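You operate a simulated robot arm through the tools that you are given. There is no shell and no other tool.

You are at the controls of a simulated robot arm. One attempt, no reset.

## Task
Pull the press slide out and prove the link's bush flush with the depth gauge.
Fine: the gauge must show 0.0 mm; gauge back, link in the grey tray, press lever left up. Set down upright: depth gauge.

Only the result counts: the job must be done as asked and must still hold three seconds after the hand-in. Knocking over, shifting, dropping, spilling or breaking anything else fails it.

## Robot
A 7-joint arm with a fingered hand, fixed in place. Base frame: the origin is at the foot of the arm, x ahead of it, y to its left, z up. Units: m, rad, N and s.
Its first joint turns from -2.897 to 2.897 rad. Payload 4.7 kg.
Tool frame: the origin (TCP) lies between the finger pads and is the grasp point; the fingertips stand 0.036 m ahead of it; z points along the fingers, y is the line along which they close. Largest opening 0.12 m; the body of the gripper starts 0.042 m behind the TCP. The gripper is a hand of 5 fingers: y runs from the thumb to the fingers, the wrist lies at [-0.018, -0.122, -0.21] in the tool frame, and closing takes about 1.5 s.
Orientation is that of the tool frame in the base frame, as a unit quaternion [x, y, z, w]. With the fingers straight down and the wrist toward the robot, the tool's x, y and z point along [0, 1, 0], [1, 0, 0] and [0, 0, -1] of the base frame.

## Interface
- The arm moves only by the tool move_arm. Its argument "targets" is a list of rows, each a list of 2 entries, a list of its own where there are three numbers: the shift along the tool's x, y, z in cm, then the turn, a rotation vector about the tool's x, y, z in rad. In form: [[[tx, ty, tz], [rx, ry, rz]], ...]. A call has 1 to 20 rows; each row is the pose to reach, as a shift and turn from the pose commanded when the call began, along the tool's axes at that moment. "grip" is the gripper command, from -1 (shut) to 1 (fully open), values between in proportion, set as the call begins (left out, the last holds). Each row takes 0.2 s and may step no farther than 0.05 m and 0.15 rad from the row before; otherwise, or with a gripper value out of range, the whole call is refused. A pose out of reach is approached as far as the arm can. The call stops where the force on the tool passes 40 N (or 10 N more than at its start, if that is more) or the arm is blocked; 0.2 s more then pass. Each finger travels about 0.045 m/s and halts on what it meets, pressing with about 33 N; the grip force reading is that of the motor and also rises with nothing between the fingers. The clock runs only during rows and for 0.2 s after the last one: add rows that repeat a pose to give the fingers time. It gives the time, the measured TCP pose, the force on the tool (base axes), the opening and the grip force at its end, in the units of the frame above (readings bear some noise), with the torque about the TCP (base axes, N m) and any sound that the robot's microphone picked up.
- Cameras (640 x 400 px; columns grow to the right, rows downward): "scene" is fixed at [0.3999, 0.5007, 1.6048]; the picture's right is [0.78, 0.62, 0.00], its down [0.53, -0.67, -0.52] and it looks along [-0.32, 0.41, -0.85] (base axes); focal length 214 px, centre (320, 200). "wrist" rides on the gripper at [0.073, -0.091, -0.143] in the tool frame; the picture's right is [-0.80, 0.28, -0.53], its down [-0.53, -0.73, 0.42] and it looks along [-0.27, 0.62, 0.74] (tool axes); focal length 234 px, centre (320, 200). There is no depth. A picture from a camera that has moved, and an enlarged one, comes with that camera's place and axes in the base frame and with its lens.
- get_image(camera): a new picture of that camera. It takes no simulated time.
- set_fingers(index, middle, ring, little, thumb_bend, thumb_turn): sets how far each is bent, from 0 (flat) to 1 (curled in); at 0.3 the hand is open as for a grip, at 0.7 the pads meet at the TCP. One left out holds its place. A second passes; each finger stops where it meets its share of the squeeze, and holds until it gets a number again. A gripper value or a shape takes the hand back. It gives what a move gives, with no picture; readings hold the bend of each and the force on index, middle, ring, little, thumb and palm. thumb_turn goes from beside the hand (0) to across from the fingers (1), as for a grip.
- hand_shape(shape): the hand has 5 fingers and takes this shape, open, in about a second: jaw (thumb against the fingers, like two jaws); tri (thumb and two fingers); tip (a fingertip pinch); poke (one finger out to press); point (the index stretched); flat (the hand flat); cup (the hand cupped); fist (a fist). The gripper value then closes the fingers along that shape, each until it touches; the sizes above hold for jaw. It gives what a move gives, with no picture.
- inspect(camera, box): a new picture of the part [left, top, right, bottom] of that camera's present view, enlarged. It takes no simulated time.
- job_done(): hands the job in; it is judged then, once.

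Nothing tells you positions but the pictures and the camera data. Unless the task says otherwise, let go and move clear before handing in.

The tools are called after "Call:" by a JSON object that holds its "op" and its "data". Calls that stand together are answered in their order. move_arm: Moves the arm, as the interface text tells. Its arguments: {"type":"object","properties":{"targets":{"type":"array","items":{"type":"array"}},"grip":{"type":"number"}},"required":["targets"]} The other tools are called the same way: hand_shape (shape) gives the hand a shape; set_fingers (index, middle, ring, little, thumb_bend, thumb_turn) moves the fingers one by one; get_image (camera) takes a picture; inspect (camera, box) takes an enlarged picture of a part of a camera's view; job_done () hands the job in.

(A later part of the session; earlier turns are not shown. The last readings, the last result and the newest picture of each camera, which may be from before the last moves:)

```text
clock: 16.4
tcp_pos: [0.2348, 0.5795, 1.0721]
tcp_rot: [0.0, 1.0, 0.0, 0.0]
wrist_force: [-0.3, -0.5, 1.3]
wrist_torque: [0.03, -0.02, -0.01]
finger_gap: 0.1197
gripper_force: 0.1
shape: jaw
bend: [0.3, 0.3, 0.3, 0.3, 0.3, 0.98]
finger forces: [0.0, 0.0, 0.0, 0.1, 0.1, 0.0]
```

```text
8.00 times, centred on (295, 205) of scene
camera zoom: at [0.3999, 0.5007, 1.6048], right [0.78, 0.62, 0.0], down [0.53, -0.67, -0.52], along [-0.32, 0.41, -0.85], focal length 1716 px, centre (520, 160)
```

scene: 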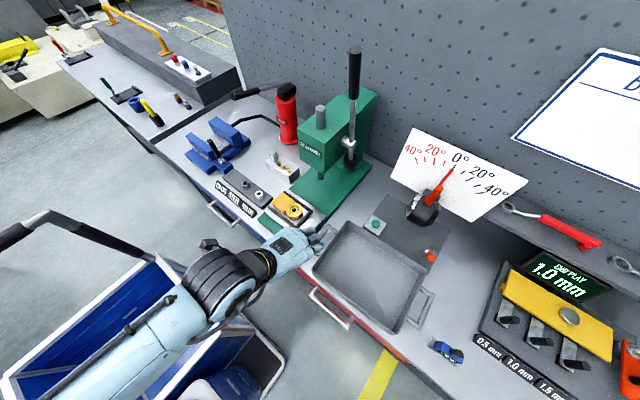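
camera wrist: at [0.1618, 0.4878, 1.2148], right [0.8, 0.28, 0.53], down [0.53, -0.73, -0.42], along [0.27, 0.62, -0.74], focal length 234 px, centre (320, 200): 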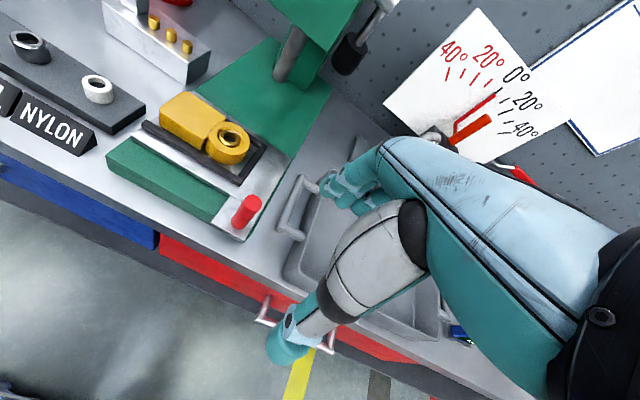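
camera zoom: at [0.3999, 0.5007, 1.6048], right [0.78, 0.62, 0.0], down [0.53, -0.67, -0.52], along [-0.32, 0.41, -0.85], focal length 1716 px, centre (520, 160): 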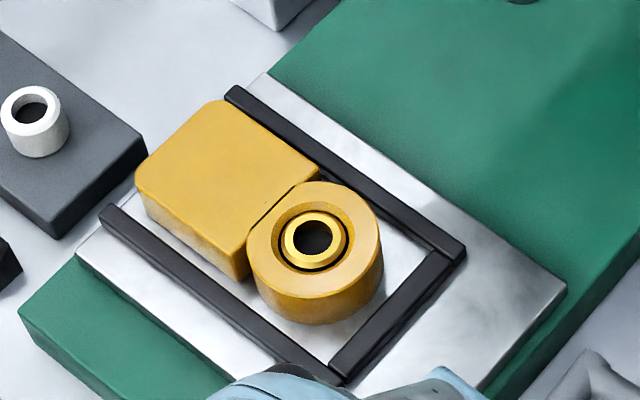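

The slide stays out and the link sits in its nest. Next I'll travel to the depth gauge, yawing −45° so the wrist stays toward the robot, and look at it.

Call:
{"op": "move_arm", "data": {"targets": [[[-4.7, 0, 0], [0, 0, 0.087]], [[-9.4, 0, 0], [0, 0, 0.174]], [[-14.1, 0, 0], [0, 0, 0.262]], [[-18.8, 0, 0], [0, 0, 0.349]], [[-23.5, 0, 0], [0, 0, 0.436]], [[-28.2, 0, 0], [0, 0, 0.524]], [[-32.9, 0, 0], [0, 0, 0.611]], [[-37.6, 0, 0], [0, 0, 0.698]], [[-42.3, 0, 0], [0, 0, 0.785]]]}}

Call:
{"op": "get_image", "data": {"camera": "wrist"}}

Call:
{"op": "get_image", "data": {"camera": "scene"}}

```text
clock: 18.4
tcp_pos: [0.6582, 0.5797, 1.0712]
tcp_rot: [0.383, 0.924, 0.001, 0.001]
wrist_force: [0.3, -0.3, 0.8]
wrist_torque: [0.01, -0.03, -0.03]
finger_gap: 0.1199
gripper_force: 0.0
shape: jaw
bend: [0.3, 0.3, 0.3, 0.3, 0.3, 0.98]
finger forces: [0.0, 0.0, 0.1, 0.1, 0.1, 0.0]
```

```text
taken
camera wrist: at [0.541, 0.5656, 1.2124], right [0.77, -0.37, 0.53], down [-0.14, -0.89, -0.43], along [0.63, 0.25, -0.74], focal length 234 px, centre (320, 200)
```

wrist: 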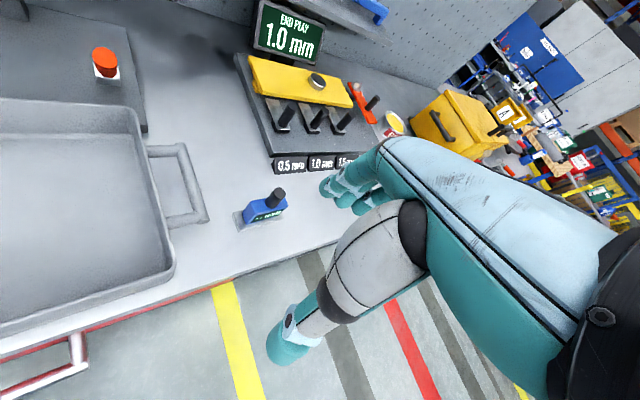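

```text
taken
```

scene: 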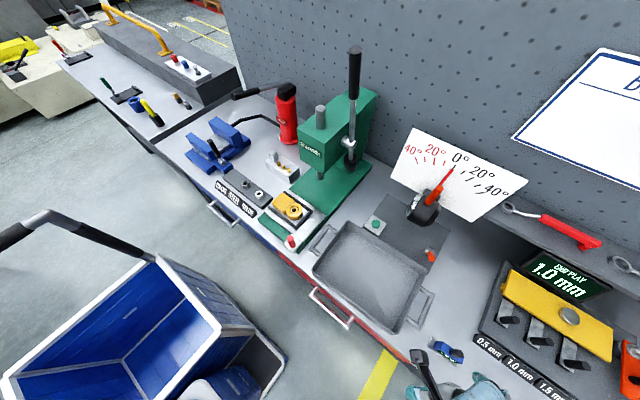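

Call:
{"op": "inspect", "data": {"camera": "wrist", "box": [220, 170, 310, 240]}}

Call:
{"op": "inspect", "data": {"camera": "scene", "box": [410, 325, 490, 375]}}

Call:
{"op": "inspect", "data": {"camera": "scene", "box": [250, 170, 370, 250]}}

```text
5.71 times, centred on (265, 205) of wrist
camera zoom: at [0.541, 0.5656, 1.2124], right [0.77, -0.37, 0.53], down [-0.14, -0.89, -0.43], along [0.63, 0.25, -0.74], focal length 1338 px, centre (634, 171)
```

zoom: 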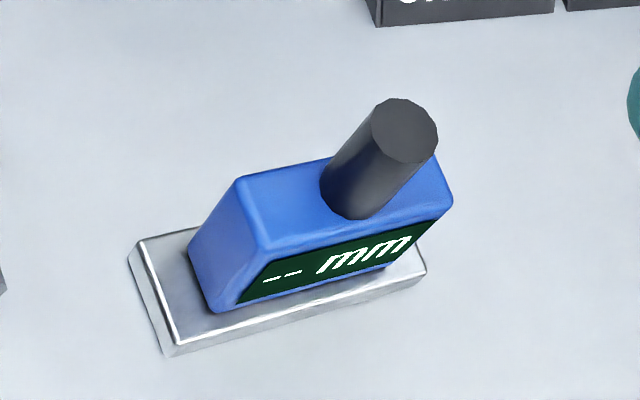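

```text
8.00 times, centred on (450, 350) of scene
camera zoom: at [0.3999, 0.5007, 1.6048], right [0.78, 0.62, 0.0], down [0.53, -0.67, -0.52], along [-0.32, 0.41, -0.85], focal length 1716 px, centre (-720, -1000)
```

zoom: 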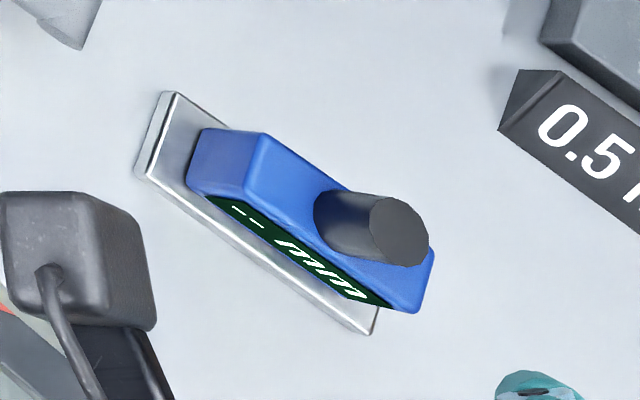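

```text
5.00 times, centred on (310, 210) of scene
camera zoom: at [0.3999, 0.5007, 1.6048], right [0.78, 0.62, 0.0], down [0.53, -0.67, -0.52], along [-0.32, 0.41, -0.85], focal length 1072 px, centre (370, 150)
```

zoom: 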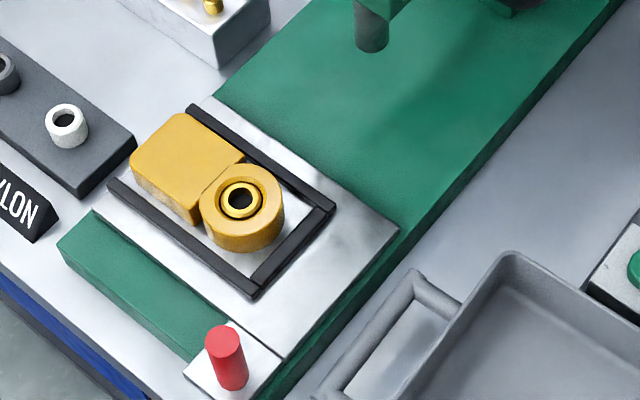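

I'll take a second, shifted wrist view to triangulate the gauge precisely.

Call:
{"op": "move_arm", "data": {"targets": [[[-4, 1.4, -2.6], [0, 0, 0]], [[-8.1, 2.8, -5.3], [0, 0, 0]]]}}

Call:
{"op": "inspect", "data": {"camera": "wrist", "box": [160, 160, 280, 240]}}

Call:
{"op": "get_image", "data": {"camera": "wrist"}}

```text
refused: row 2 steps farther than a row can; nothing moved
```

```text
5.00 times, centred on (220, 200) of wrist
camera zoom: at [0.541, 0.5656, 1.2124], right [0.77, -0.37, 0.53], down [-0.14, -0.89, -0.43], along [0.63, 0.25, -0.74], focal length 1171 px, centre (820, 200)
```

zoom: 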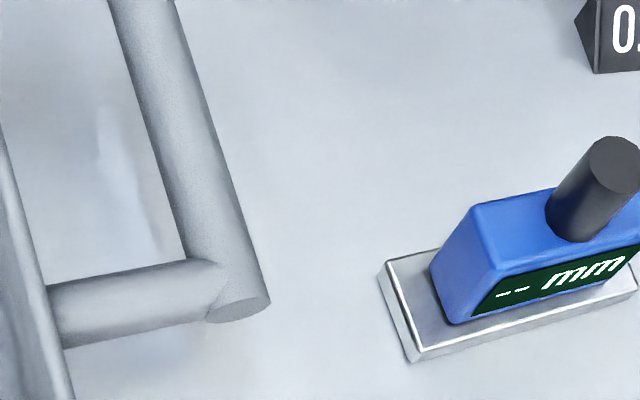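

```text
taken
camera wrist: at [0.541, 0.5656, 1.2124], right [0.77, -0.37, 0.53], down [-0.14, -0.89, -0.43], along [0.63, 0.25, -0.74], focal length 234 px, centre (320, 200)
```

wrist: 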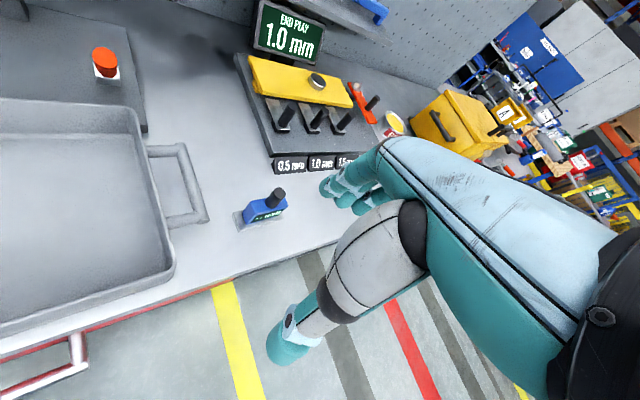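

Call:
{"op": "move_arm", "data": {"targets": [[[-2.7, 0.9, -1.8], [0, 0, 0]], [[-5.4, 1.9, -3.5], [0, 0, 0]], [[-8.1, 2.8, -5.3], [0, 0, 0]]]}}

Call:
{"op": "inspect", "data": {"camera": "wrist", "box": [160, 160, 280, 240]}}

Call:
{"op": "get_image", "data": {"camera": "wrist"}}

```text
clock: 19.2
tcp_pos: [0.7364, 0.5421, 1.1245]
tcp_rot: [0.383, 0.924, 0.0, 0.0]
wrist_force: [0.4, -0.9, 0.6]
wrist_torque: [-0.02, 0.02, 0.02]
finger_gap: 0.1198
gripper_force: 0.0
shape: jaw
bend: [0.3, 0.3, 0.3, 0.3, 0.3, 0.98]
finger forces: [0.1, 0.0, 0.1, 0.1, 0.1, 0.0]
```

```text
5.00 times, centred on (220, 200) of wrist
camera zoom: at [0.619, 0.5275, 1.267], right [0.77, -0.37, 0.53], down [-0.14, -0.89, -0.42], along [0.63, 0.25, -0.74], focal length 1171 px, centre (820, 200)
```

zoom: 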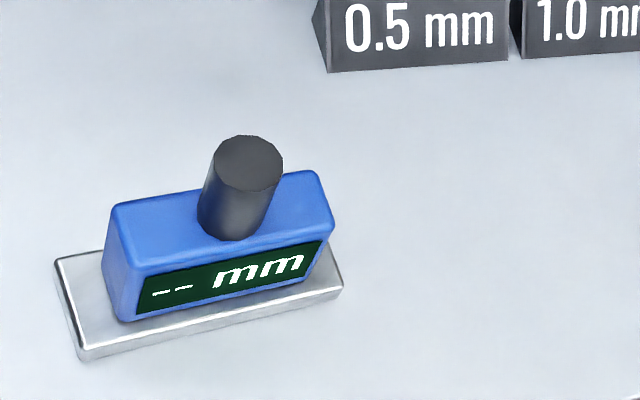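

```text
taken
camera wrist: at [0.619, 0.5275, 1.267], right [0.77, -0.37, 0.53], down [-0.14, -0.89, -0.42], along [0.63, 0.25, -0.74], focal length 234 px, centre (320, 200)
```

wrist: 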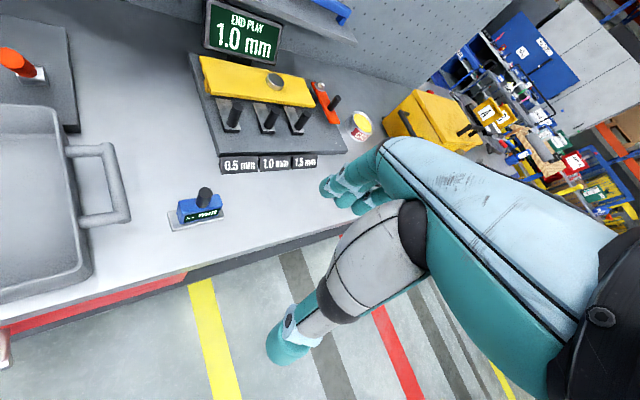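

The gauge knob's top is at (0.704, 0.677, 0.948), about 2 cm in diameter, with the bench at ≈0.853. A fingertip pinch should avoid fouling the gauge body, so I'll check the "tip" shape.

Call:
{"op": "hand_shape", "data": {"shape": "tip"}}

Call:
{"op": "get_image", "data": {"camera": "wrist"}}

Call:
{"op": "inspect", "data": {"camera": "scene", "box": [360, 300, 560, 400]}}

```text
clock: 20.1
tcp_pos: [0.7352, 0.5406, 1.1247]
tcp_rot: [0.383, 0.924, 0.001, 0.0]
wrist_force: [0.0, 0.2, -0.1]
wrist_torque: [0.03, 0.0, 0.01]
finger_gap: 0.1199
gripper_force: 0.1
shape: tip
bend: [0.3, 0.98, 0.99, 0.99, 0.3, 0.98]
finger forces: [0.0, 0.1, 0.1, 0.1, 0.0, 0.0]
```

```text
taken
camera wrist: at [0.6187, 0.5273, 1.2669], right [0.77, -0.37, 0.53], down [-0.14, -0.89, -0.42], along [0.63, 0.25, -0.74], focal length 234 px, centre (320, 200)
```

wrist: 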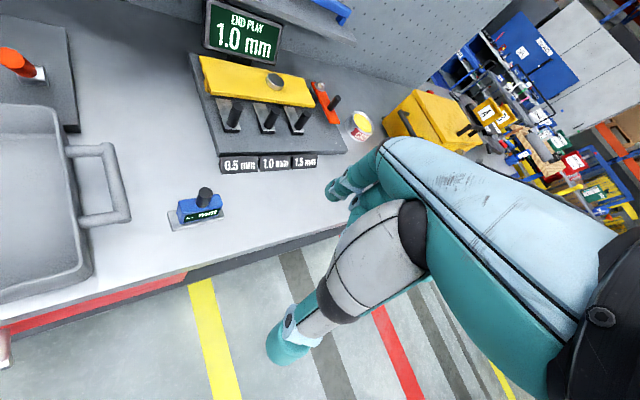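

```text
3.20 times, centred on (460, 350) of scene
camera zoom: at [0.3999, 0.5007, 1.6048], right [0.78, 0.62, 0.0], down [0.53, -0.67, -0.52], along [-0.32, 0.41, -0.85], focal length 686 px, centre (-128, -280)
```

zoom: 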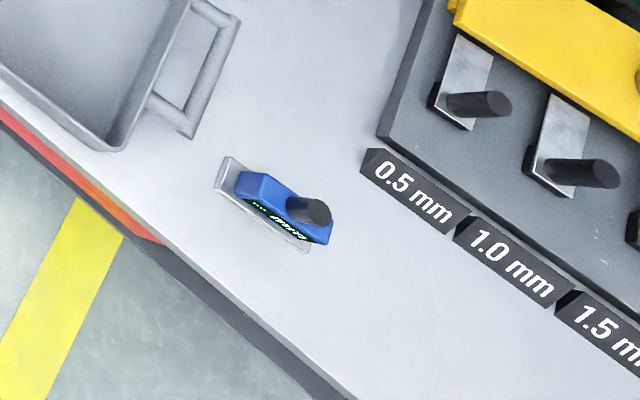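

Call:
{"op": "move_arm", "data": {"grip": 1, "targets": [[[3, 1.8, 2.6], [0, 0, 0]], [[6, 3.6, 5.2], [0, 0, 0]], [[9, 5.5, 7.8], [0, 0, 0]], [[11.8, 7.3, 9.5], [0, 0, 0]]]}}

Call:
{"op": "get_image", "data": {"camera": "wrist"}}

Call:
{"op": "inspect", "data": {"camera": "scene", "box": [360, 300, 560, 400]}}

```text
clock: 21.1
tcp_pos: [0.7075, 0.6757, 1.03]
tcp_rot: [0.383, 0.924, 0.0, 0.0]
wrist_force: [-0.8, 0.2, 0.9]
wrist_torque: [0.01, -0.04, 0.01]
finger_gap: 0.1199
gripper_force: 0.1
shape: tip
bend: [0.3, 0.98, 0.99, 0.99, 0.3, 0.98]
finger forces: [0.0, 0.0, 0.0, 0.0, 0.1, 0.1]
```

```text
taken
camera wrist: at [0.5897, 0.6618, 1.1725], right [0.77, -0.37, 0.53], down [-0.14, -0.89, -0.42], along [0.63, 0.25, -0.74], focal length 234 px, centre (320, 200)
```

wrist: 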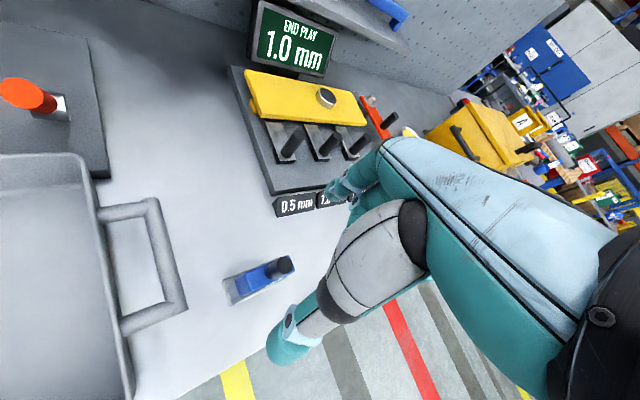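

```text
3.20 times, centred on (460, 350) of scene
camera zoom: at [0.3999, 0.5007, 1.6048], right [0.78, 0.62, 0.0], down [0.53, -0.67, -0.52], along [-0.32, 0.41, -0.85], focal length 686 px, centre (-128, -280)
```

zoom: 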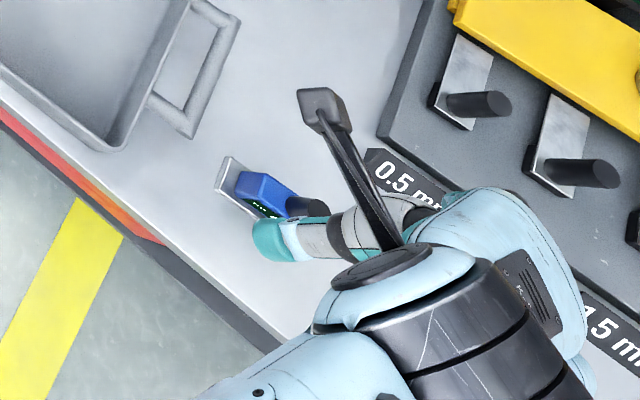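

Call:
{"op": "move_arm", "data": {"targets": [[[0.3, -0.1, 3], [0, 0, 0]], [[0.3, -0.1, 6], [0, 0, 0]], [[0.3, -0.1, 8], [0, 0, 0]]]}}

Call:
{"op": "get_image", "data": {"camera": "wrist"}}

Call:
{"op": "inspect", "data": {"camera": "wrist", "box": [220, 160, 380, 360]}}

Call:
{"op": "inspect", "data": {"camera": "scene", "box": [400, 310, 500, 370]}}

```text
clock: 21.9
tcp_pos: [0.7017, 0.6796, 0.9506]
tcp_rot: [0.383, 0.924, 0.0, 0.0]
wrist_force: [1.6, 0.2, 3.6]
wrist_torque: [-0.03, 0.0, 0.01]
finger_gap: 0.12
gripper_force: 0.1
shape: tip
bend: [0.3, 0.98, 0.99, 0.99, 0.3, 0.98]
finger forces: [0.0, 3.8, 0.0, 0.0, 0.0, 0.0]
```

```text
taken
camera wrist: at [0.5851, 0.6649, 1.0935], right [0.77, -0.37, 0.53], down [-0.14, -0.89, -0.43], along [0.63, 0.25, -0.74], focal length 234 px, centre (320, 200)
```

wrist: 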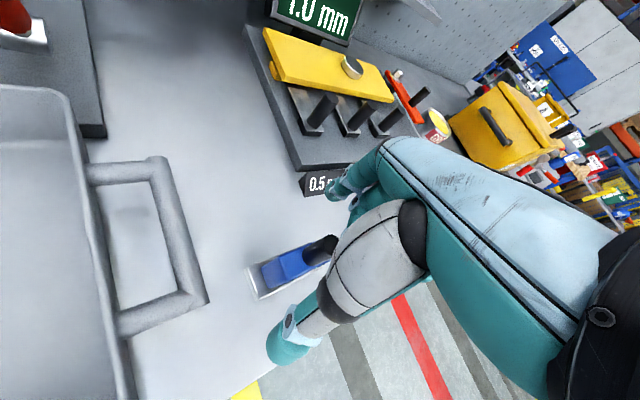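

```text
2.00 times, centred on (300, 260) of wrist
camera zoom: at [0.5851, 0.6649, 1.0935], right [0.77, -0.37, 0.53], down [-0.14, -0.89, -0.43], along [0.63, 0.25, -0.74], focal length 468 px, centre (360, 80)
```

zoom: 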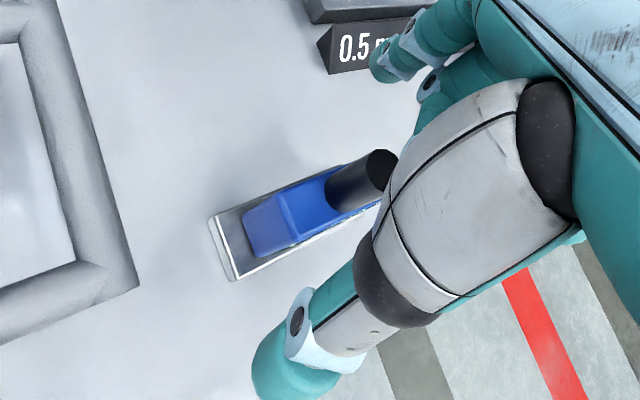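

```text
6.40 times, centred on (450, 340) of scene
camera zoom: at [0.3999, 0.5007, 1.6048], right [0.78, 0.62, 0.0], down [0.53, -0.67, -0.52], along [-0.32, 0.41, -0.85], focal length 1373 px, centre (-512, -696)
```

zoom: 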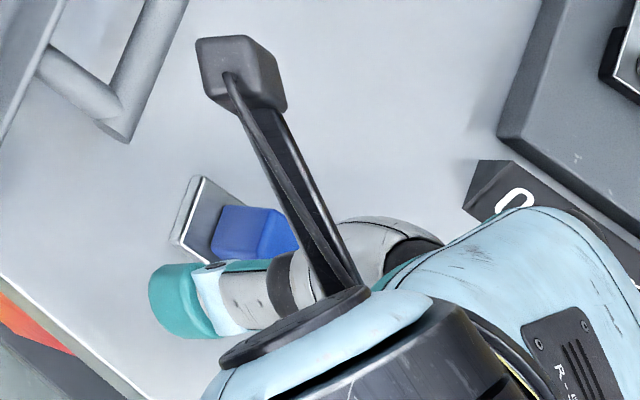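

The curled middle finger is resting on the knob at about 4 N, so "tip" doesn't suit. I'll lift off and go back to jaw, then close only thumb, index and middle.

Call:
{"op": "move_arm", "data": {"targets": [[[0, 0, -3], [0, 0, 0]], [[0, 0, -6], [0, 0, 0]], [[0, 0, -8], [0, 0, 0]]]}}

Call:
{"op": "hand_shape", "data": {"shape": "jaw"}}

Call:
{"op": "inspect", "data": {"camera": "wrist", "box": [220, 160, 380, 360]}}

Call:
{"op": "inspect", "data": {"camera": "scene", "box": [400, 310, 500, 370]}}

```text
clock: 22.7
tcp_pos: [0.7017, 0.6777, 1.0292]
tcp_rot: [0.382, 0.924, 0.0, 0.0]
wrist_force: [0.0, 0.3, -0.7]
wrist_torque: [0.02, 0.02, 0.02]
finger_gap: 0.1201
gripper_force: 0.0
shape: tip
bend: [0.3, 0.98, 0.99, 0.99, 0.3, 0.98]
finger forces: [0.0, 0.1, 0.0, 0.0, 0.1, 0.1]
```

```text
clock: 23.6
tcp_pos: [0.7022, 0.6785, 1.0299]
tcp_rot: [0.383, 0.924, 0.001, -0.001]
wrist_force: [-0.2, 0.0, 0.1]
wrist_torque: [0.01, 0.01, -0.02]
finger_gap: 0.1196
gripper_force: 0.0
shape: jaw
bend: [0.3, 0.3, 0.3, 0.3, 0.3, 0.98]
finger forces: [0.0, 0.0, 0.0, 0.0, 0.0, 0.1]
```

```text
2.00 times, centred on (300, 260) of wrist
camera zoom: at [0.5849, 0.6643, 1.1717], right [0.77, -0.37, 0.53], down [-0.14, -0.89, -0.42], along [0.63, 0.25, -0.74], focal length 468 px, centre (360, 80)
```

zoom: 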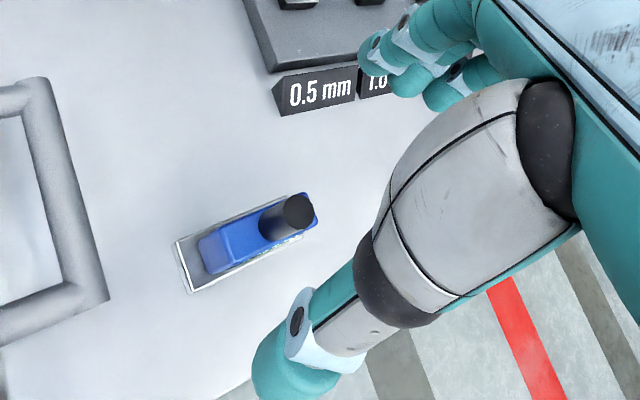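

```text
6.40 times, centred on (450, 340) of scene
camera zoom: at [0.3999, 0.5007, 1.6048], right [0.78, 0.62, 0.0], down [0.53, -0.67, -0.52], along [-0.32, 0.41, -0.85], focal length 1373 px, centre (-512, -696)
```

zoom: 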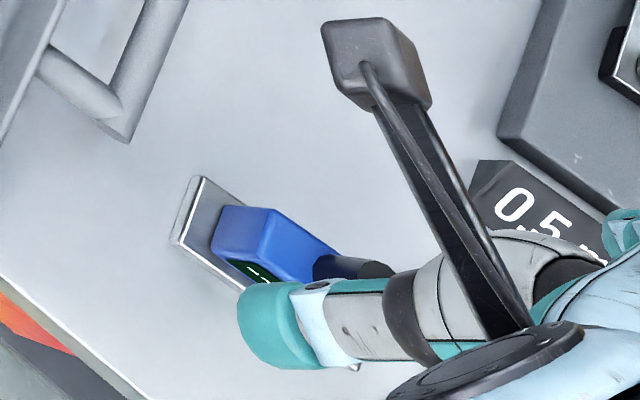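

The gauge hasn't moved. Before descending, I'll close thumb, index and middle in the air to see where the tips end up.

Call:
{"op": "set_fingers", "data": {"index": 0.62, "middle": 0.62, "thumb_bend": 0.62}}

Call:
{"op": "inspect", "data": {"camera": "wrist", "box": [220, 160, 380, 360]}}

Call:
{"op": "inspect", "data": {"camera": "scene", "box": [410, 310, 550, 400]}}

```text
clock: 24.6
tcp_pos: [0.7018, 0.6779, 1.0289]
tcp_rot: [0.382, 0.924, 0.0, 0.0]
wrist_force: [0.2, 0.1, -0.8]
wrist_torque: [0.02, 0.0, -0.02]
finger_gap: 0.0278
gripper_force: 0.1
shape: fingers
bend: [0.62, 0.62, 0.3, 0.3, 0.62, 0.98]
finger forces: [0.0, 0.0, 0.1, 0.0, 0.0, 0.0]
```

```text
2.00 times, centred on (300, 260) of wrist
camera zoom: at [0.5849, 0.6643, 1.1718], right [0.77, -0.37, 0.53], down [-0.14, -0.89, -0.42], along [0.63, 0.25, -0.74], focal length 468 px, centre (360, 80)
```

zoom: 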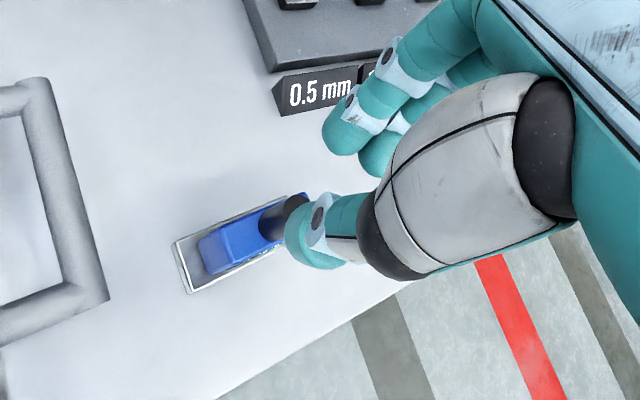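

```text
4.44 times, centred on (480, 355) of scene
camera zoom: at [0.3999, 0.5007, 1.6048], right [0.78, 0.62, 0.0], down [0.53, -0.67, -0.52], along [-0.32, 0.41, -0.85], focal length 953 px, centre (-391, -489)
```

zoom: 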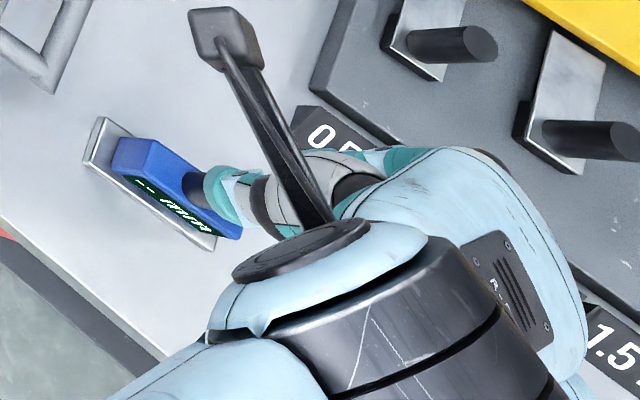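

The tips reach about 4 cm below the TCP, so I'll grip with the TCP at z≈0.957. I'll open, descend centred on the knob, and check.

Call:
{"op": "set_fingers", "data": {"index": 0.3, "middle": 0.3, "thumb_bend": 0.3}}

Call:
{"op": "move_arm", "data": {"targets": [[[0.4, 0.4, 2.5], [0, 0, 0]], [[0.4, 0.4, 5], [0, 0, 0]], [[0.4, 0.4, 7.2], [0, 0, 0]], [[0.4, 0.4, 7.2], [0, 0, 0]]]}}

Call:
{"op": "inspect", "data": {"camera": "wrist", "box": [220, 160, 380, 360]}}

```text
clock: 25.6
tcp_pos: [0.7029, 0.6786, 1.0296]
tcp_rot: [0.382, 0.924, 0.0, 0.0]
wrist_force: [-0.1, -0.4, 0.1]
wrist_torque: [-0.02, 0.0, 0.01]
finger_gap: 0.1216
gripper_force: 0.1
shape: fingers
bend: [0.3, 0.3, 0.3, 0.3, 0.3, 0.98]
finger forces: [0.0, 0.0, 0.0, 0.1, 0.0, 0.1]
```

```text
clock: 26.6
tcp_pos: [0.7016, 0.6844, 0.9581]
tcp_rot: [0.383, 0.924, 0.0, 0.0]
wrist_force: [-0.1, -0.5, 0.4]
wrist_torque: [0.04, -0.01, 0.01]
finger_gap: 0.1223
gripper_force: 0.0
shape: fingers
bend: [0.3, 0.3, 0.3, 0.3, 0.3, 0.98]
finger forces: [0.0, 0.0, 0.0, 0.0, 0.0, 0.0]
```

```text
2.00 times, centred on (300, 260) of wrist
camera zoom: at [0.5846, 0.6699, 1.1003], right [0.77, -0.37, 0.53], down [-0.14, -0.89, -0.42], along [0.63, 0.25, -0.74], focal length 468 px, centre (360, 80)
```

zoom: 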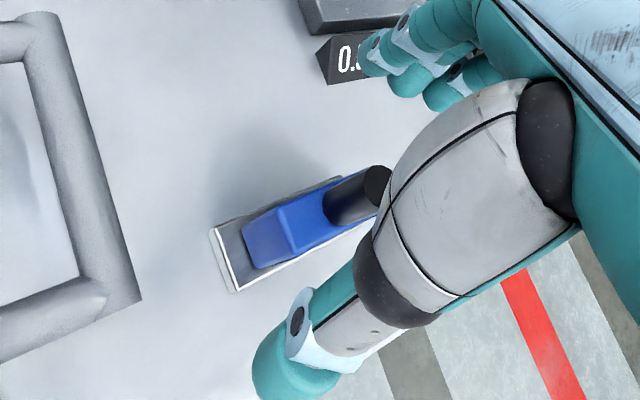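

The knob is centred between the tips. Closing thumb, index and middle.

Call:
{"op": "set_fingers", "data": {"index": 0.8, "middle": 0.8, "thumb_bend": 0.8}}

Call:
{"op": "inspect", "data": {"camera": "wrist", "box": [220, 160, 380, 360]}}

Call:
{"op": "inspect", "data": {"camera": "scene", "box": [400, 310, 500, 370]}}

```text
clock: 27.6
tcp_pos: [0.7018, 0.6829, 0.9586]
tcp_rot: [0.382, 0.924, 0.0, 0.0]
wrist_force: [-0.3, 0.4, -0.6]
wrist_torque: [-0.02, 0.02, 0.01]
finger_gap: 0.0
gripper_force: 0.1
shape: fingers
bend: [0.74, 0.8, 0.3, 0.3, 0.74, 0.97]
finger forces: [0.0, 0.1, 0.0, 0.0, 0.0, 0.0]
```

```text
2.00 times, centred on (300, 260) of wrist
camera zoom: at [0.5846, 0.67, 1.1003], right [0.77, -0.37, 0.53], down [-0.14, -0.89, -0.42], along [0.63, 0.25, -0.74], focal length 468 px, centre (360, 80)
```

zoom: 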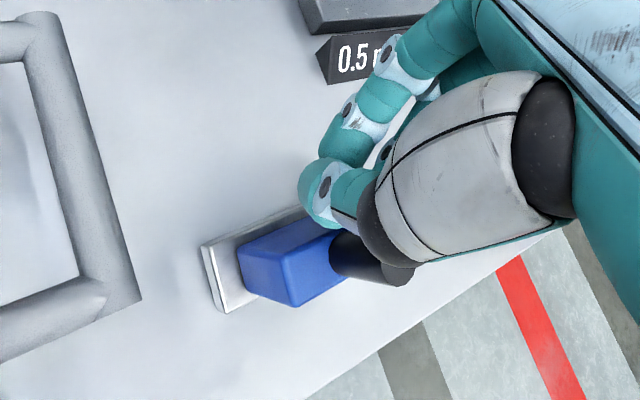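

```text
6.40 times, centred on (450, 340) of scene
camera zoom: at [0.3999, 0.5007, 1.6048], right [0.78, 0.62, 0.0], down [0.53, -0.67, -0.52], along [-0.32, 0.41, -0.85], focal length 1373 px, centre (-512, -696)
```

zoom: 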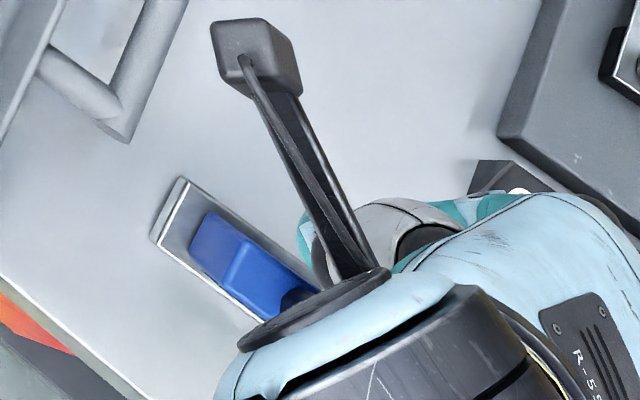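

The grip missed: the fingers met beside the knob and nudged the gauge about 2–3 cm. I'll lift straight up and check that it's still upright.

Call:
{"op": "move_arm", "data": {"targets": [[[0, 0, -2], [0, 0, 0]], [[0, 0, -5], [0, 0, 0]], [[0, 0, -8], [0, 0, 0]]]}}

Call:
{"op": "get_image", "data": {"camera": "wrist"}}

Call:
{"op": "inspect", "data": {"camera": "wrist", "box": [220, 160, 380, 360]}}

Call:
{"op": "inspect", "data": {"camera": "scene", "box": [400, 310, 500, 370]}}

```text
clock: 28.4
tcp_pos: [0.704, 0.6833, 1.0371]
tcp_rot: [0.383, 0.924, -0.001, 0.0]
wrist_force: [-0.5, -0.1, -0.4]
wrist_torque: [-0.01, 0.06, 0.0]
finger_gap: 0.0
gripper_force: 0.0
shape: fingers
bend: [0.74, 0.8, 0.3, 0.3, 0.74, 0.97]
finger forces: [0.1, 0.0, 0.0, 0.1, 0.0, 0.1]
```

```text
taken
camera wrist: at [0.586, 0.6703, 1.1795], right [0.77, -0.37, 0.53], down [-0.14, -0.89, -0.42], along [0.63, 0.25, -0.74], focal length 234 px, centre (320, 200)
```

wrist: 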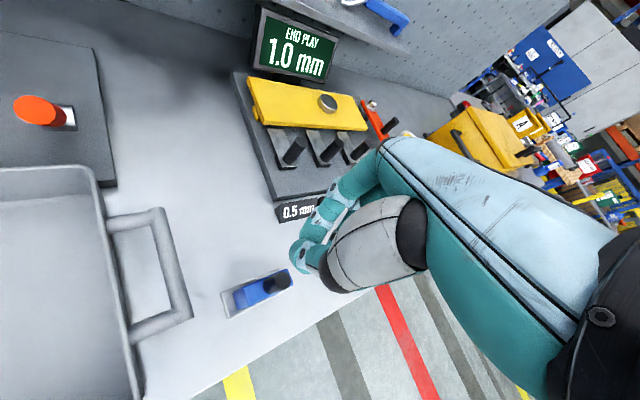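

```text
2.00 times, centred on (300, 260) of wrist
camera zoom: at [0.586, 0.6703, 1.1795], right [0.77, -0.37, 0.53], down [-0.14, -0.89, -0.42], along [0.63, 0.25, -0.74], focal length 468 px, centre (360, 80)
```

zoom: 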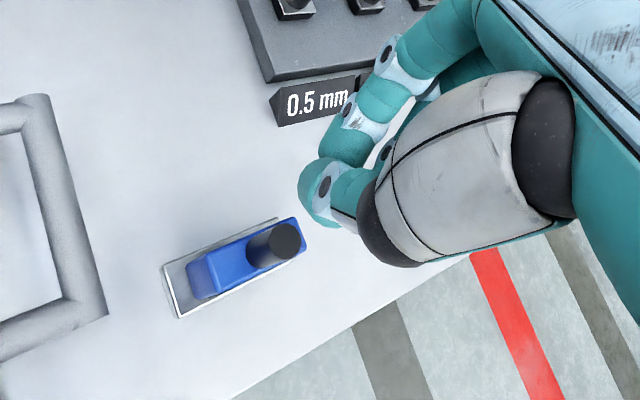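

```text
6.40 times, centred on (450, 340) of scene
camera zoom: at [0.3999, 0.5007, 1.6048], right [0.78, 0.62, 0.0], down [0.53, -0.67, -0.52], along [-0.32, 0.41, -0.85], focal length 1373 px, centre (-512, -696)
```

zoom: 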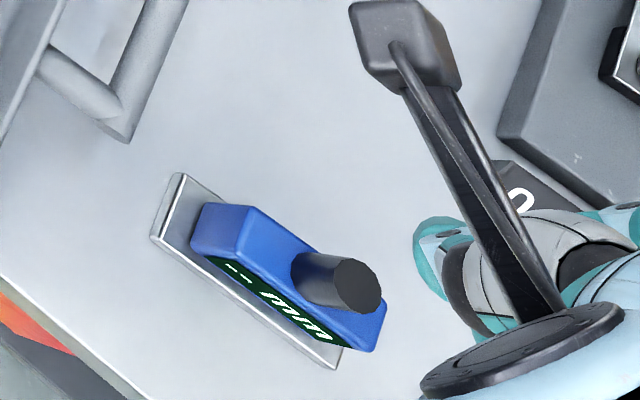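

The gauge is still upright, with its knob now near (0.693, 0.672). Triangulating shows the closed tips sit only ~1 cm below the TCP, so I was gripping too high and off to one side. I'll open, re-centre and descend lower (TCP z≈0.937).

Call:
{"op": "set_fingers", "data": {"index": 0.3, "middle": 0.25, "ring": 0.25, "little": 0.25, "thumb_bend": 0.3}}

Call:
{"op": "move_arm", "data": {"targets": [[[-0.2, -0.8, 0], [0, 0, 0]], [[-0.5, -1.5, 0], [0, 0, 0]], [[-0.5, -1.5, 0], [0, 0, 0]]]}}

Call:
{"op": "inspect", "data": {"camera": "wrist", "box": [220, 160, 380, 360]}}

```text
clock: 29.4
tcp_pos: [0.7032, 0.6839, 1.0368]
tcp_rot: [0.383, 0.924, -0.001, 0.0]
wrist_force: [0.0, -0.1, -0.9]
wrist_torque: [0.02, -0.04, -0.01]
finger_gap: 0.1216
gripper_force: 0.2
shape: fingers
bend: [0.3, 0.25, 0.25, 0.25, 0.3, 0.97]
finger forces: [0.0, 0.0, 0.0, 0.0, 0.0, 0.0]
```

```text
clock: 30.2
tcp_pos: [0.6957, 0.6702, 1.0381]
tcp_rot: [0.382, 0.924, 0.0, 0.0]
wrist_force: [-0.6, 0.7, -0.1]
wrist_torque: [-0.01, 0.0, 0.03]
finger_gap: 0.1219
gripper_force: 0.0
shape: fingers
bend: [0.3, 0.25, 0.25, 0.25, 0.3, 0.97]
finger forces: [0.0, 0.1, 0.0, 0.0, 0.1, 0.0]
```

```text
2.00 times, centred on (300, 260) of wrist
camera zoom: at [0.5784, 0.6561, 1.1799], right [0.77, -0.37, 0.53], down [-0.14, -0.89, -0.42], along [0.63, 0.25, -0.74], focal length 468 px, centre (360, 80)
```

zoom: 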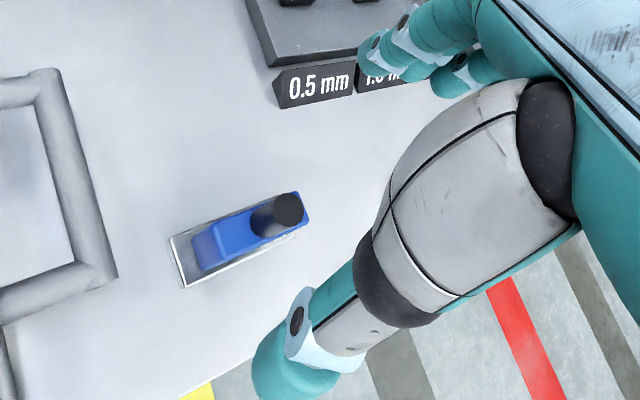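

Call:
{"op": "move_arm", "data": {"targets": [[[0, 0, 3], [0, 0, 0]], [[0, 0, 6], [0, 0, 0]], [[0, 0, 8.5], [0, 0, 0]], [[0, 0, 10.1], [0, 0, 0]], [[0, 0, 10.1], [0, 0, 0]]]}}

Call:
{"op": "inspect", "data": {"camera": "wrist", "box": [220, 160, 380, 360]}}

```text
clock: 31.4
tcp_pos: [0.6962, 0.6694, 0.9357]
tcp_rot: [0.383, 0.924, 0.0, 0.0]
wrist_force: [0.2, -0.5, -0.2]
wrist_torque: [0.01, 0.04, 0.02]
finger_gap: 0.122
gripper_force: 0.0
shape: fingers
bend: [0.3, 0.25, 0.25, 0.25, 0.3, 0.97]
finger forces: [0.1, 0.0, 0.0, 0.1, 0.0, 0.0]
```

```text
2.00 times, centred on (300, 260) of wrist
camera zoom: at [0.5783, 0.6554, 1.0779], right [0.77, -0.37, 0.53], down [-0.14, -0.89, -0.42], along [0.63, 0.25, -0.74], focal length 468 px, centre (360, 80)
```

zoom: 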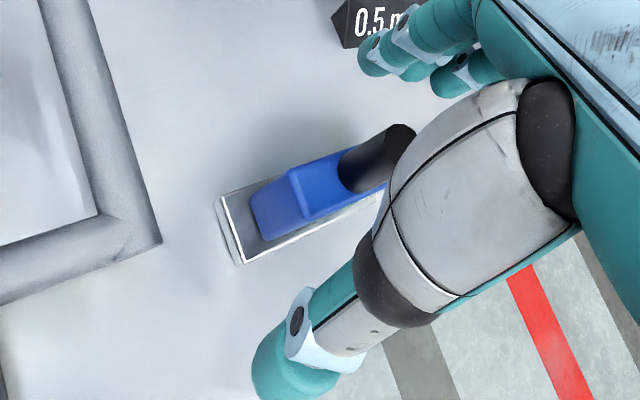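

Call:
{"op": "set_fingers", "data": {"index": 0.55, "thumb_bend": 0.55}}

Call:
{"op": "inspect", "data": {"camera": "wrist", "box": [220, 160, 380, 360]}}

Call:
{"op": "inspect", "data": {"camera": "scene", "box": [400, 310, 500, 370]}}

```text
clock: 32.4
tcp_pos: [0.6957, 0.6687, 0.9354]
tcp_rot: [0.382, 0.924, 0.001, 0.0]
wrist_force: [-0.6, -0.5, -0.2]
wrist_torque: [0.01, -0.03, -0.03]
finger_gap: 0.0485
gripper_force: 0.0
shape: fingers
bend: [0.55, 0.25, 0.25, 0.25, 0.55, 0.97]
finger forces: [0.0, 0.0, 0.0, 0.1, 0.1, 0.1]
```

```text
2.00 times, centred on (300, 260) of wrist
camera zoom: at [0.5783, 0.6555, 1.078], right [0.77, -0.37, 0.53], down [-0.14, -0.89, -0.42], along [0.63, 0.25, -0.74], focal length 468 px, centre (360, 80)
```

zoom: 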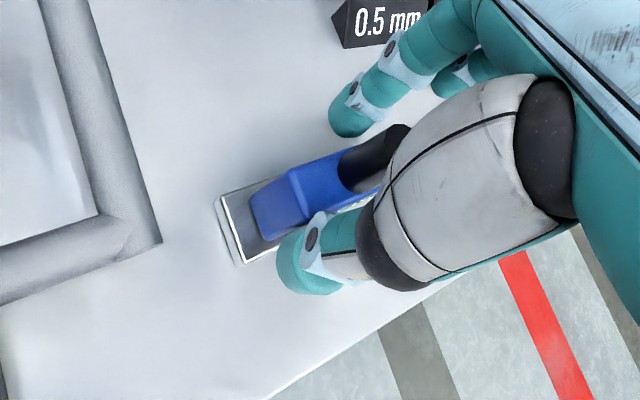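

```text
6.40 times, centred on (450, 340) of scene
camera zoom: at [0.3999, 0.5007, 1.6048], right [0.78, 0.62, 0.0], down [0.53, -0.67, -0.52], along [-0.32, 0.41, -0.85], focal length 1373 px, centre (-512, -696)
```

zoom: 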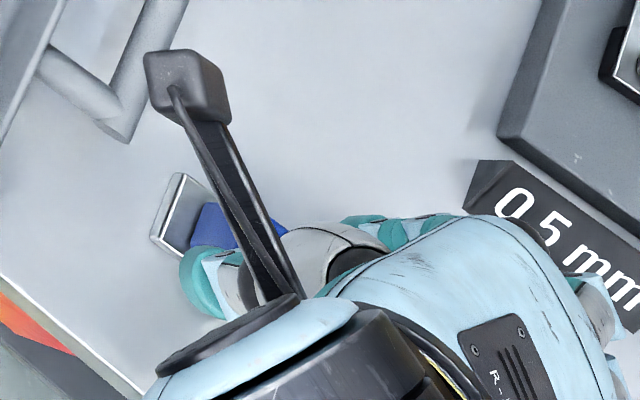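

The thumb tip is at about tool x +0.5 cm. I'll re-centre slightly (tool −0.25, +0.3, up 0.6 cm), then close.

Call:
{"op": "move_arm", "data": {"targets": [[[-0.25, 0.3, -0.6], [0, 0, 0]], [[-0.25, 0.3, -0.6], [0, 0, 0]]]}}

Call:
{"op": "set_fingers", "data": {"index": 0.64, "thumb_bend": 0.64}}

Call:
{"op": "inspect", "data": {"camera": "wrist", "box": [220, 160, 380, 360]}}

Call:
{"op": "inspect", "data": {"camera": "scene", "box": [400, 310, 500, 370]}}

```text
clock: 33.0
tcp_pos: [0.698, 0.6695, 0.9417]
tcp_rot: [0.383, 0.924, 0.0, 0.0]
wrist_force: [-0.2, -0.3, 0.0]
wrist_torque: [0.0, 0.0, 0.01]
finger_gap: 0.0487
gripper_force: 0.0
shape: fingers
bend: [0.55, 0.25, 0.25, 0.25, 0.55, 0.97]
finger forces: [0.0, 0.0, 0.0, 0.0, 0.0, 0.0]
```

```text
clock: 34.0
tcp_pos: [0.6992, 0.6693, 0.9426]
tcp_rot: [0.383, 0.924, 0.0, 0.0]
wrist_force: [1.0, 0.5, -0.4]
wrist_torque: [0.0, 0.02, 0.02]
finger_gap: 0.0291
gripper_force: 1.5
shape: fingers
bend: [0.61, 0.25, 0.25, 0.25, 0.62, 0.98]
finger forces: [2.0, 0.0, 0.1, 0.0, 1.7, 0.1]
```

```text
2.00 times, centred on (300, 260) of wrist
camera zoom: at [0.582, 0.6561, 1.0846], right [0.77, -0.37, 0.53], down [-0.14, -0.89, -0.42], along [0.63, 0.25, -0.74], focal length 468 px, centre (360, 80)
```

zoom: 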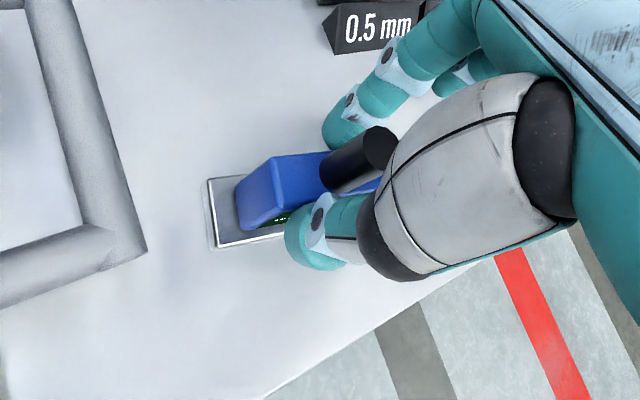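

```text
6.40 times, centred on (450, 340) of scene
camera zoom: at [0.3999, 0.5007, 1.6048], right [0.78, 0.62, 0.0], down [0.53, -0.67, -0.52], along [-0.32, 0.41, -0.85], focal length 1373 px, centre (-512, -696)
```

zoom: 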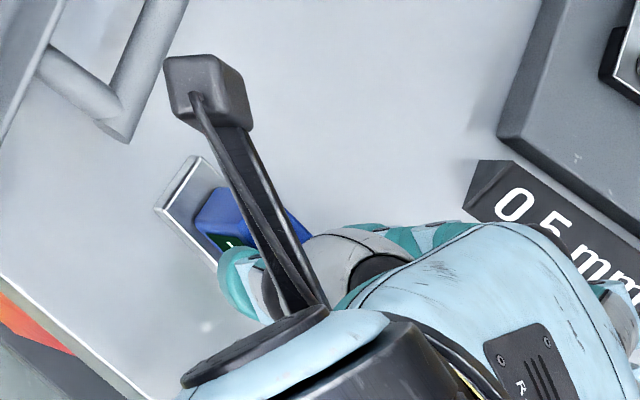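

The fingertips are catching the body, not the knob, and have turned the gauge a little. I'll open, lift, and see whether the arm can yaw to align with the body's faces for a firmer body grip.

Call:
{"op": "set_fingers", "data": {"index": 0.3, "thumb_bend": 0.3}}

Call:
{"op": "move_arm", "data": {"targets": [[[0, 0, -3], [0, 0, 0]], [[0, 0, -6], [0, 0, 0]], [[0, 0, -8], [0, 0, 0]]]}}

Call:
{"op": "move_arm", "data": {"targets": [[[0, 0, 0], [0, 0, -0.13]], [[0, 0, 0], [0, 0, -0.26]], [[0, 0, 0], [0, 0, -0.39]], [[0, 0, 0], [0, 0, -0.52]], [[0, 0, 0], [0, 0, -0.65]], [[0, 0, 0], [0, 0, -0.785]], [[0, 0, 0], [0, 0, -0.785]]]}}

Call:
{"op": "get_image", "data": {"camera": "wrist"}}

Call:
{"op": "inspect", "data": {"camera": "scene", "box": [400, 310, 500, 370]}}

```text
clock: 35.0
tcp_pos: [0.6992, 0.6693, 0.943]
tcp_rot: [0.383, 0.924, 0.0, 0.0]
wrist_force: [-0.1, 0.1, -0.3]
wrist_torque: [0.0, -0.05, -0.04]
finger_gap: 0.1219
gripper_force: 0.1
shape: fingers
bend: [0.3, 0.25, 0.25, 0.25, 0.3, 0.98]
finger forces: [0.0, 0.0, 0.1, 0.0, 0.1, 0.0]
```

```text
clock: 35.8
tcp_pos: [0.6998, 0.6693, 1.0233]
tcp_rot: [0.383, 0.924, 0.0, -0.001]
wrist_force: [0.9, -0.3, 0.1]
wrist_torque: [0.02, 0.01, 0.01]
finger_gap: 0.1219
gripper_force: 0.0
shape: fingers
bend: [0.3, 0.25, 0.25, 0.25, 0.3, 0.98]
finger forces: [0.1, 0.0, 0.1, 0.0, 0.0, 0.1]
```

```text
clock: 37.4
tcp_pos: [0.6978, 0.6708, 1.0229]
tcp_rot: [-0.001, 1.0, 0.001, 0.0]
wrist_force: [-1.0, -0.3, 0.3]
wrist_torque: [0.0, -0.06, -0.01]
finger_gap: 0.1219
gripper_force: 0.1
shape: fingers
bend: [0.3, 0.25, 0.25, 0.25, 0.3, 0.98]
finger forces: [0.0, 0.1, 0.0, 0.1, 0.0, 0.1]
```

```text
taken
camera wrist: at [0.625, 0.5783, 1.1653], right [0.8, 0.28, 0.53], down [0.53, -0.73, -0.42], along [0.27, 0.62, -0.74], focal length 234 px, centre (320, 200)
```

wrist: 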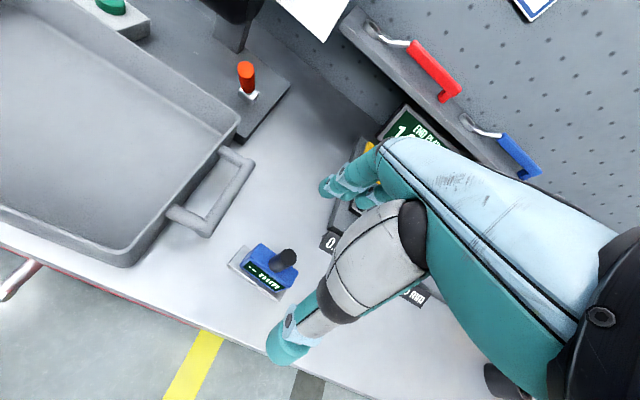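

```text
6.40 times, centred on (450, 340) of scene
camera zoom: at [0.3999, 0.5007, 1.6048], right [0.78, 0.62, 0.0], down [0.53, -0.67, -0.52], along [-0.32, 0.41, -0.85], focal length 1373 px, centre (-512, -696)
```

zoom: 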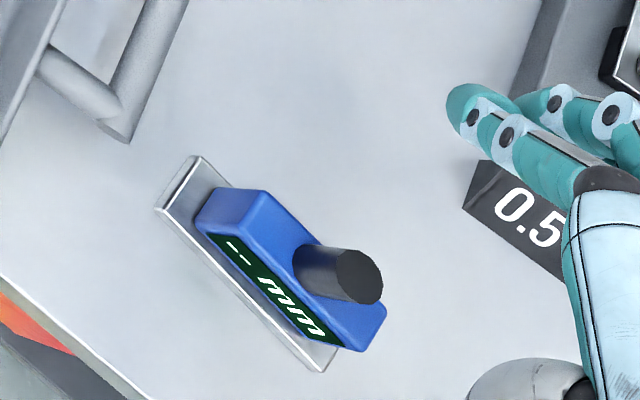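

The arm reaches yaw 0 here, and the gauge's knob is at about (0.695, 0.676), turned about −8°. I'll pre-shape the fingers, match that yaw, and centre on the gauge.

Call:
{"op": "set_fingers", "data": {"index": 0.48, "middle": 0.45, "ring": 0.45, "little": 0.45, "thumb_bend": 0.48}}

Call:
{"op": "move_arm", "data": {"targets": [[[-0.05, 0.9, 0], [0, 0, 0.14]], [[-0.05, 0.9, 0], [0, 0, 0.14]], [[-0.05, 0.9, 0], [0, 0, 0.14]]]}}

Call:
{"op": "inspect", "data": {"camera": "wrist", "box": [220, 160, 380, 360]}}

Call:
{"op": "inspect", "data": {"camera": "scene", "box": [400, 310, 500, 370]}}

```text
clock: 38.4
tcp_pos: [0.6978, 0.67, 1.0223]
tcp_rot: [0.0, 1.0, 0.0, 0.0]
wrist_force: [-0.2, 0.2, 0.4]
wrist_torque: [-0.03, 0.0, 0.0]
finger_gap: 0.0697
gripper_force: 0.0
shape: fingers
bend: [0.48, 0.45, 0.45, 0.45, 0.48, 0.98]
finger forces: [0.1, 0.0, 0.1, 0.0, 0.0, 0.1]
```

```text
clock: 39.2
tcp_pos: [0.6997, 0.6805, 1.0234]
tcp_rot: [0.07, 0.998, 0.0, 0.0]
wrist_force: [0.0, -0.1, 0.4]
wrist_torque: [0.0, 0.02, -0.03]
finger_gap: 0.0695
gripper_force: 0.0
shape: fingers
bend: [0.48, 0.45, 0.45, 0.45, 0.48, 0.98]
finger forces: [0.0, 0.1, 0.0, 0.0, 0.0, 0.1]
```

```text
2.00 times, centred on (300, 260) of wrist
camera zoom: at [0.6134, 0.5979, 1.165], right [0.84, 0.16, 0.53], down [0.42, -0.8, -0.42], along [0.35, 0.58, -0.74], focal length 468 px, centre (360, 80)
```

zoom: 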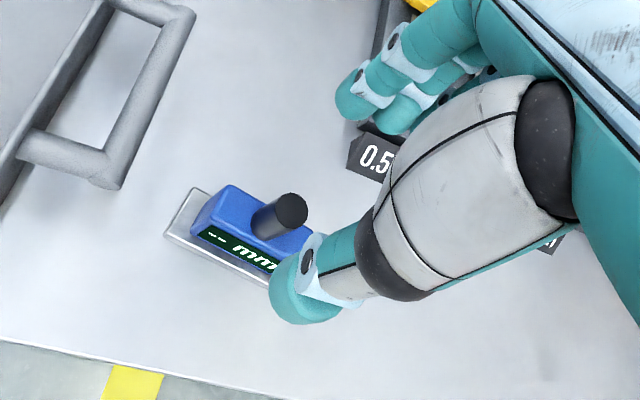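

```text
6.40 times, centred on (450, 340) of scene
camera zoom: at [0.3999, 0.5007, 1.6048], right [0.78, 0.62, 0.0], down [0.53, -0.67, -0.52], along [-0.32, 0.41, -0.85], focal length 1373 px, centre (-512, -696)
```

zoom: 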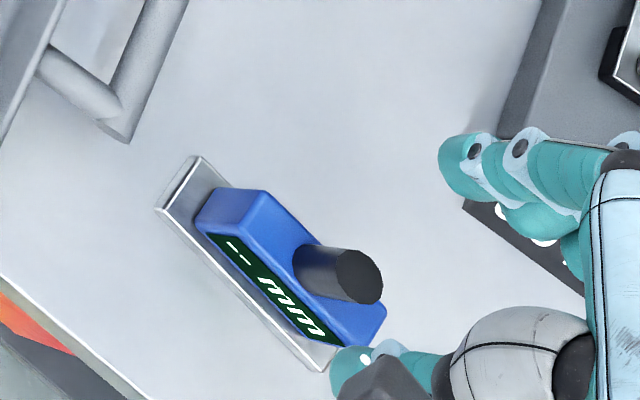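

Call:
{"op": "move_arm", "data": {"targets": [[[0, 0, 3], [0, 0, 0]], [[0, 0, 6], [0, 0, 0]], [[0, 0, 8], [0, 0, 0]], [[0, 0, 8], [0, 0, 0]]]}}

Call:
{"op": "inspect", "data": {"camera": "wrist", "box": [220, 160, 380, 360]}}

Call:
{"op": "inspect", "data": {"camera": "scene", "box": [400, 310, 500, 370]}}

```text
clock: 40.2
tcp_pos: [0.6984, 0.6787, 0.9417]
tcp_rot: [0.069, 0.998, 0.0, -0.001]
wrist_force: [-0.1, 0.3, 0.2]
wrist_torque: [-0.06, -0.01, 0.01]
finger_gap: 0.0694
gripper_force: 0.0
shape: fingers
bend: [0.48, 0.45, 0.45, 0.45, 0.48, 0.98]
finger forces: [0.1, 0.1, 0.0, 0.0, 0.0, 0.1]
```

```text
2.00 times, centred on (300, 260) of wrist
camera zoom: at [0.6124, 0.598, 1.0844], right [0.83, 0.16, 0.53], down [0.42, -0.8, -0.42], along [0.35, 0.58, -0.74], focal length 468 px, centre (360, 80)
```

zoom: 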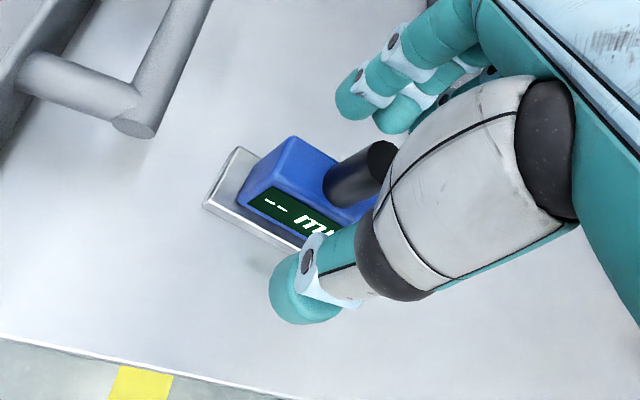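

```text
6.40 times, centred on (450, 340) of scene
camera zoom: at [0.3999, 0.5007, 1.6048], right [0.78, 0.62, 0.0], down [0.53, -0.67, -0.52], along [-0.32, 0.41, -0.85], focal length 1373 px, centre (-512, -696)
```

zoom: 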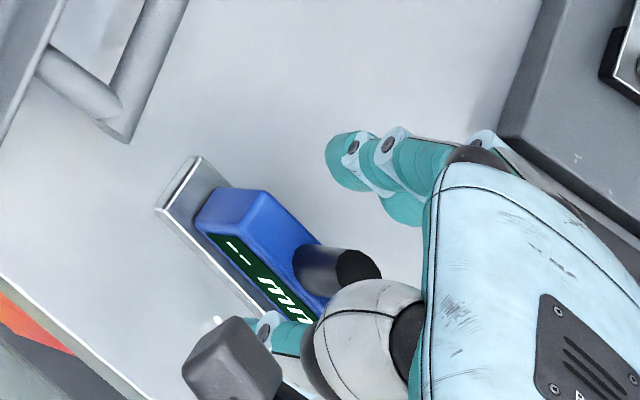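

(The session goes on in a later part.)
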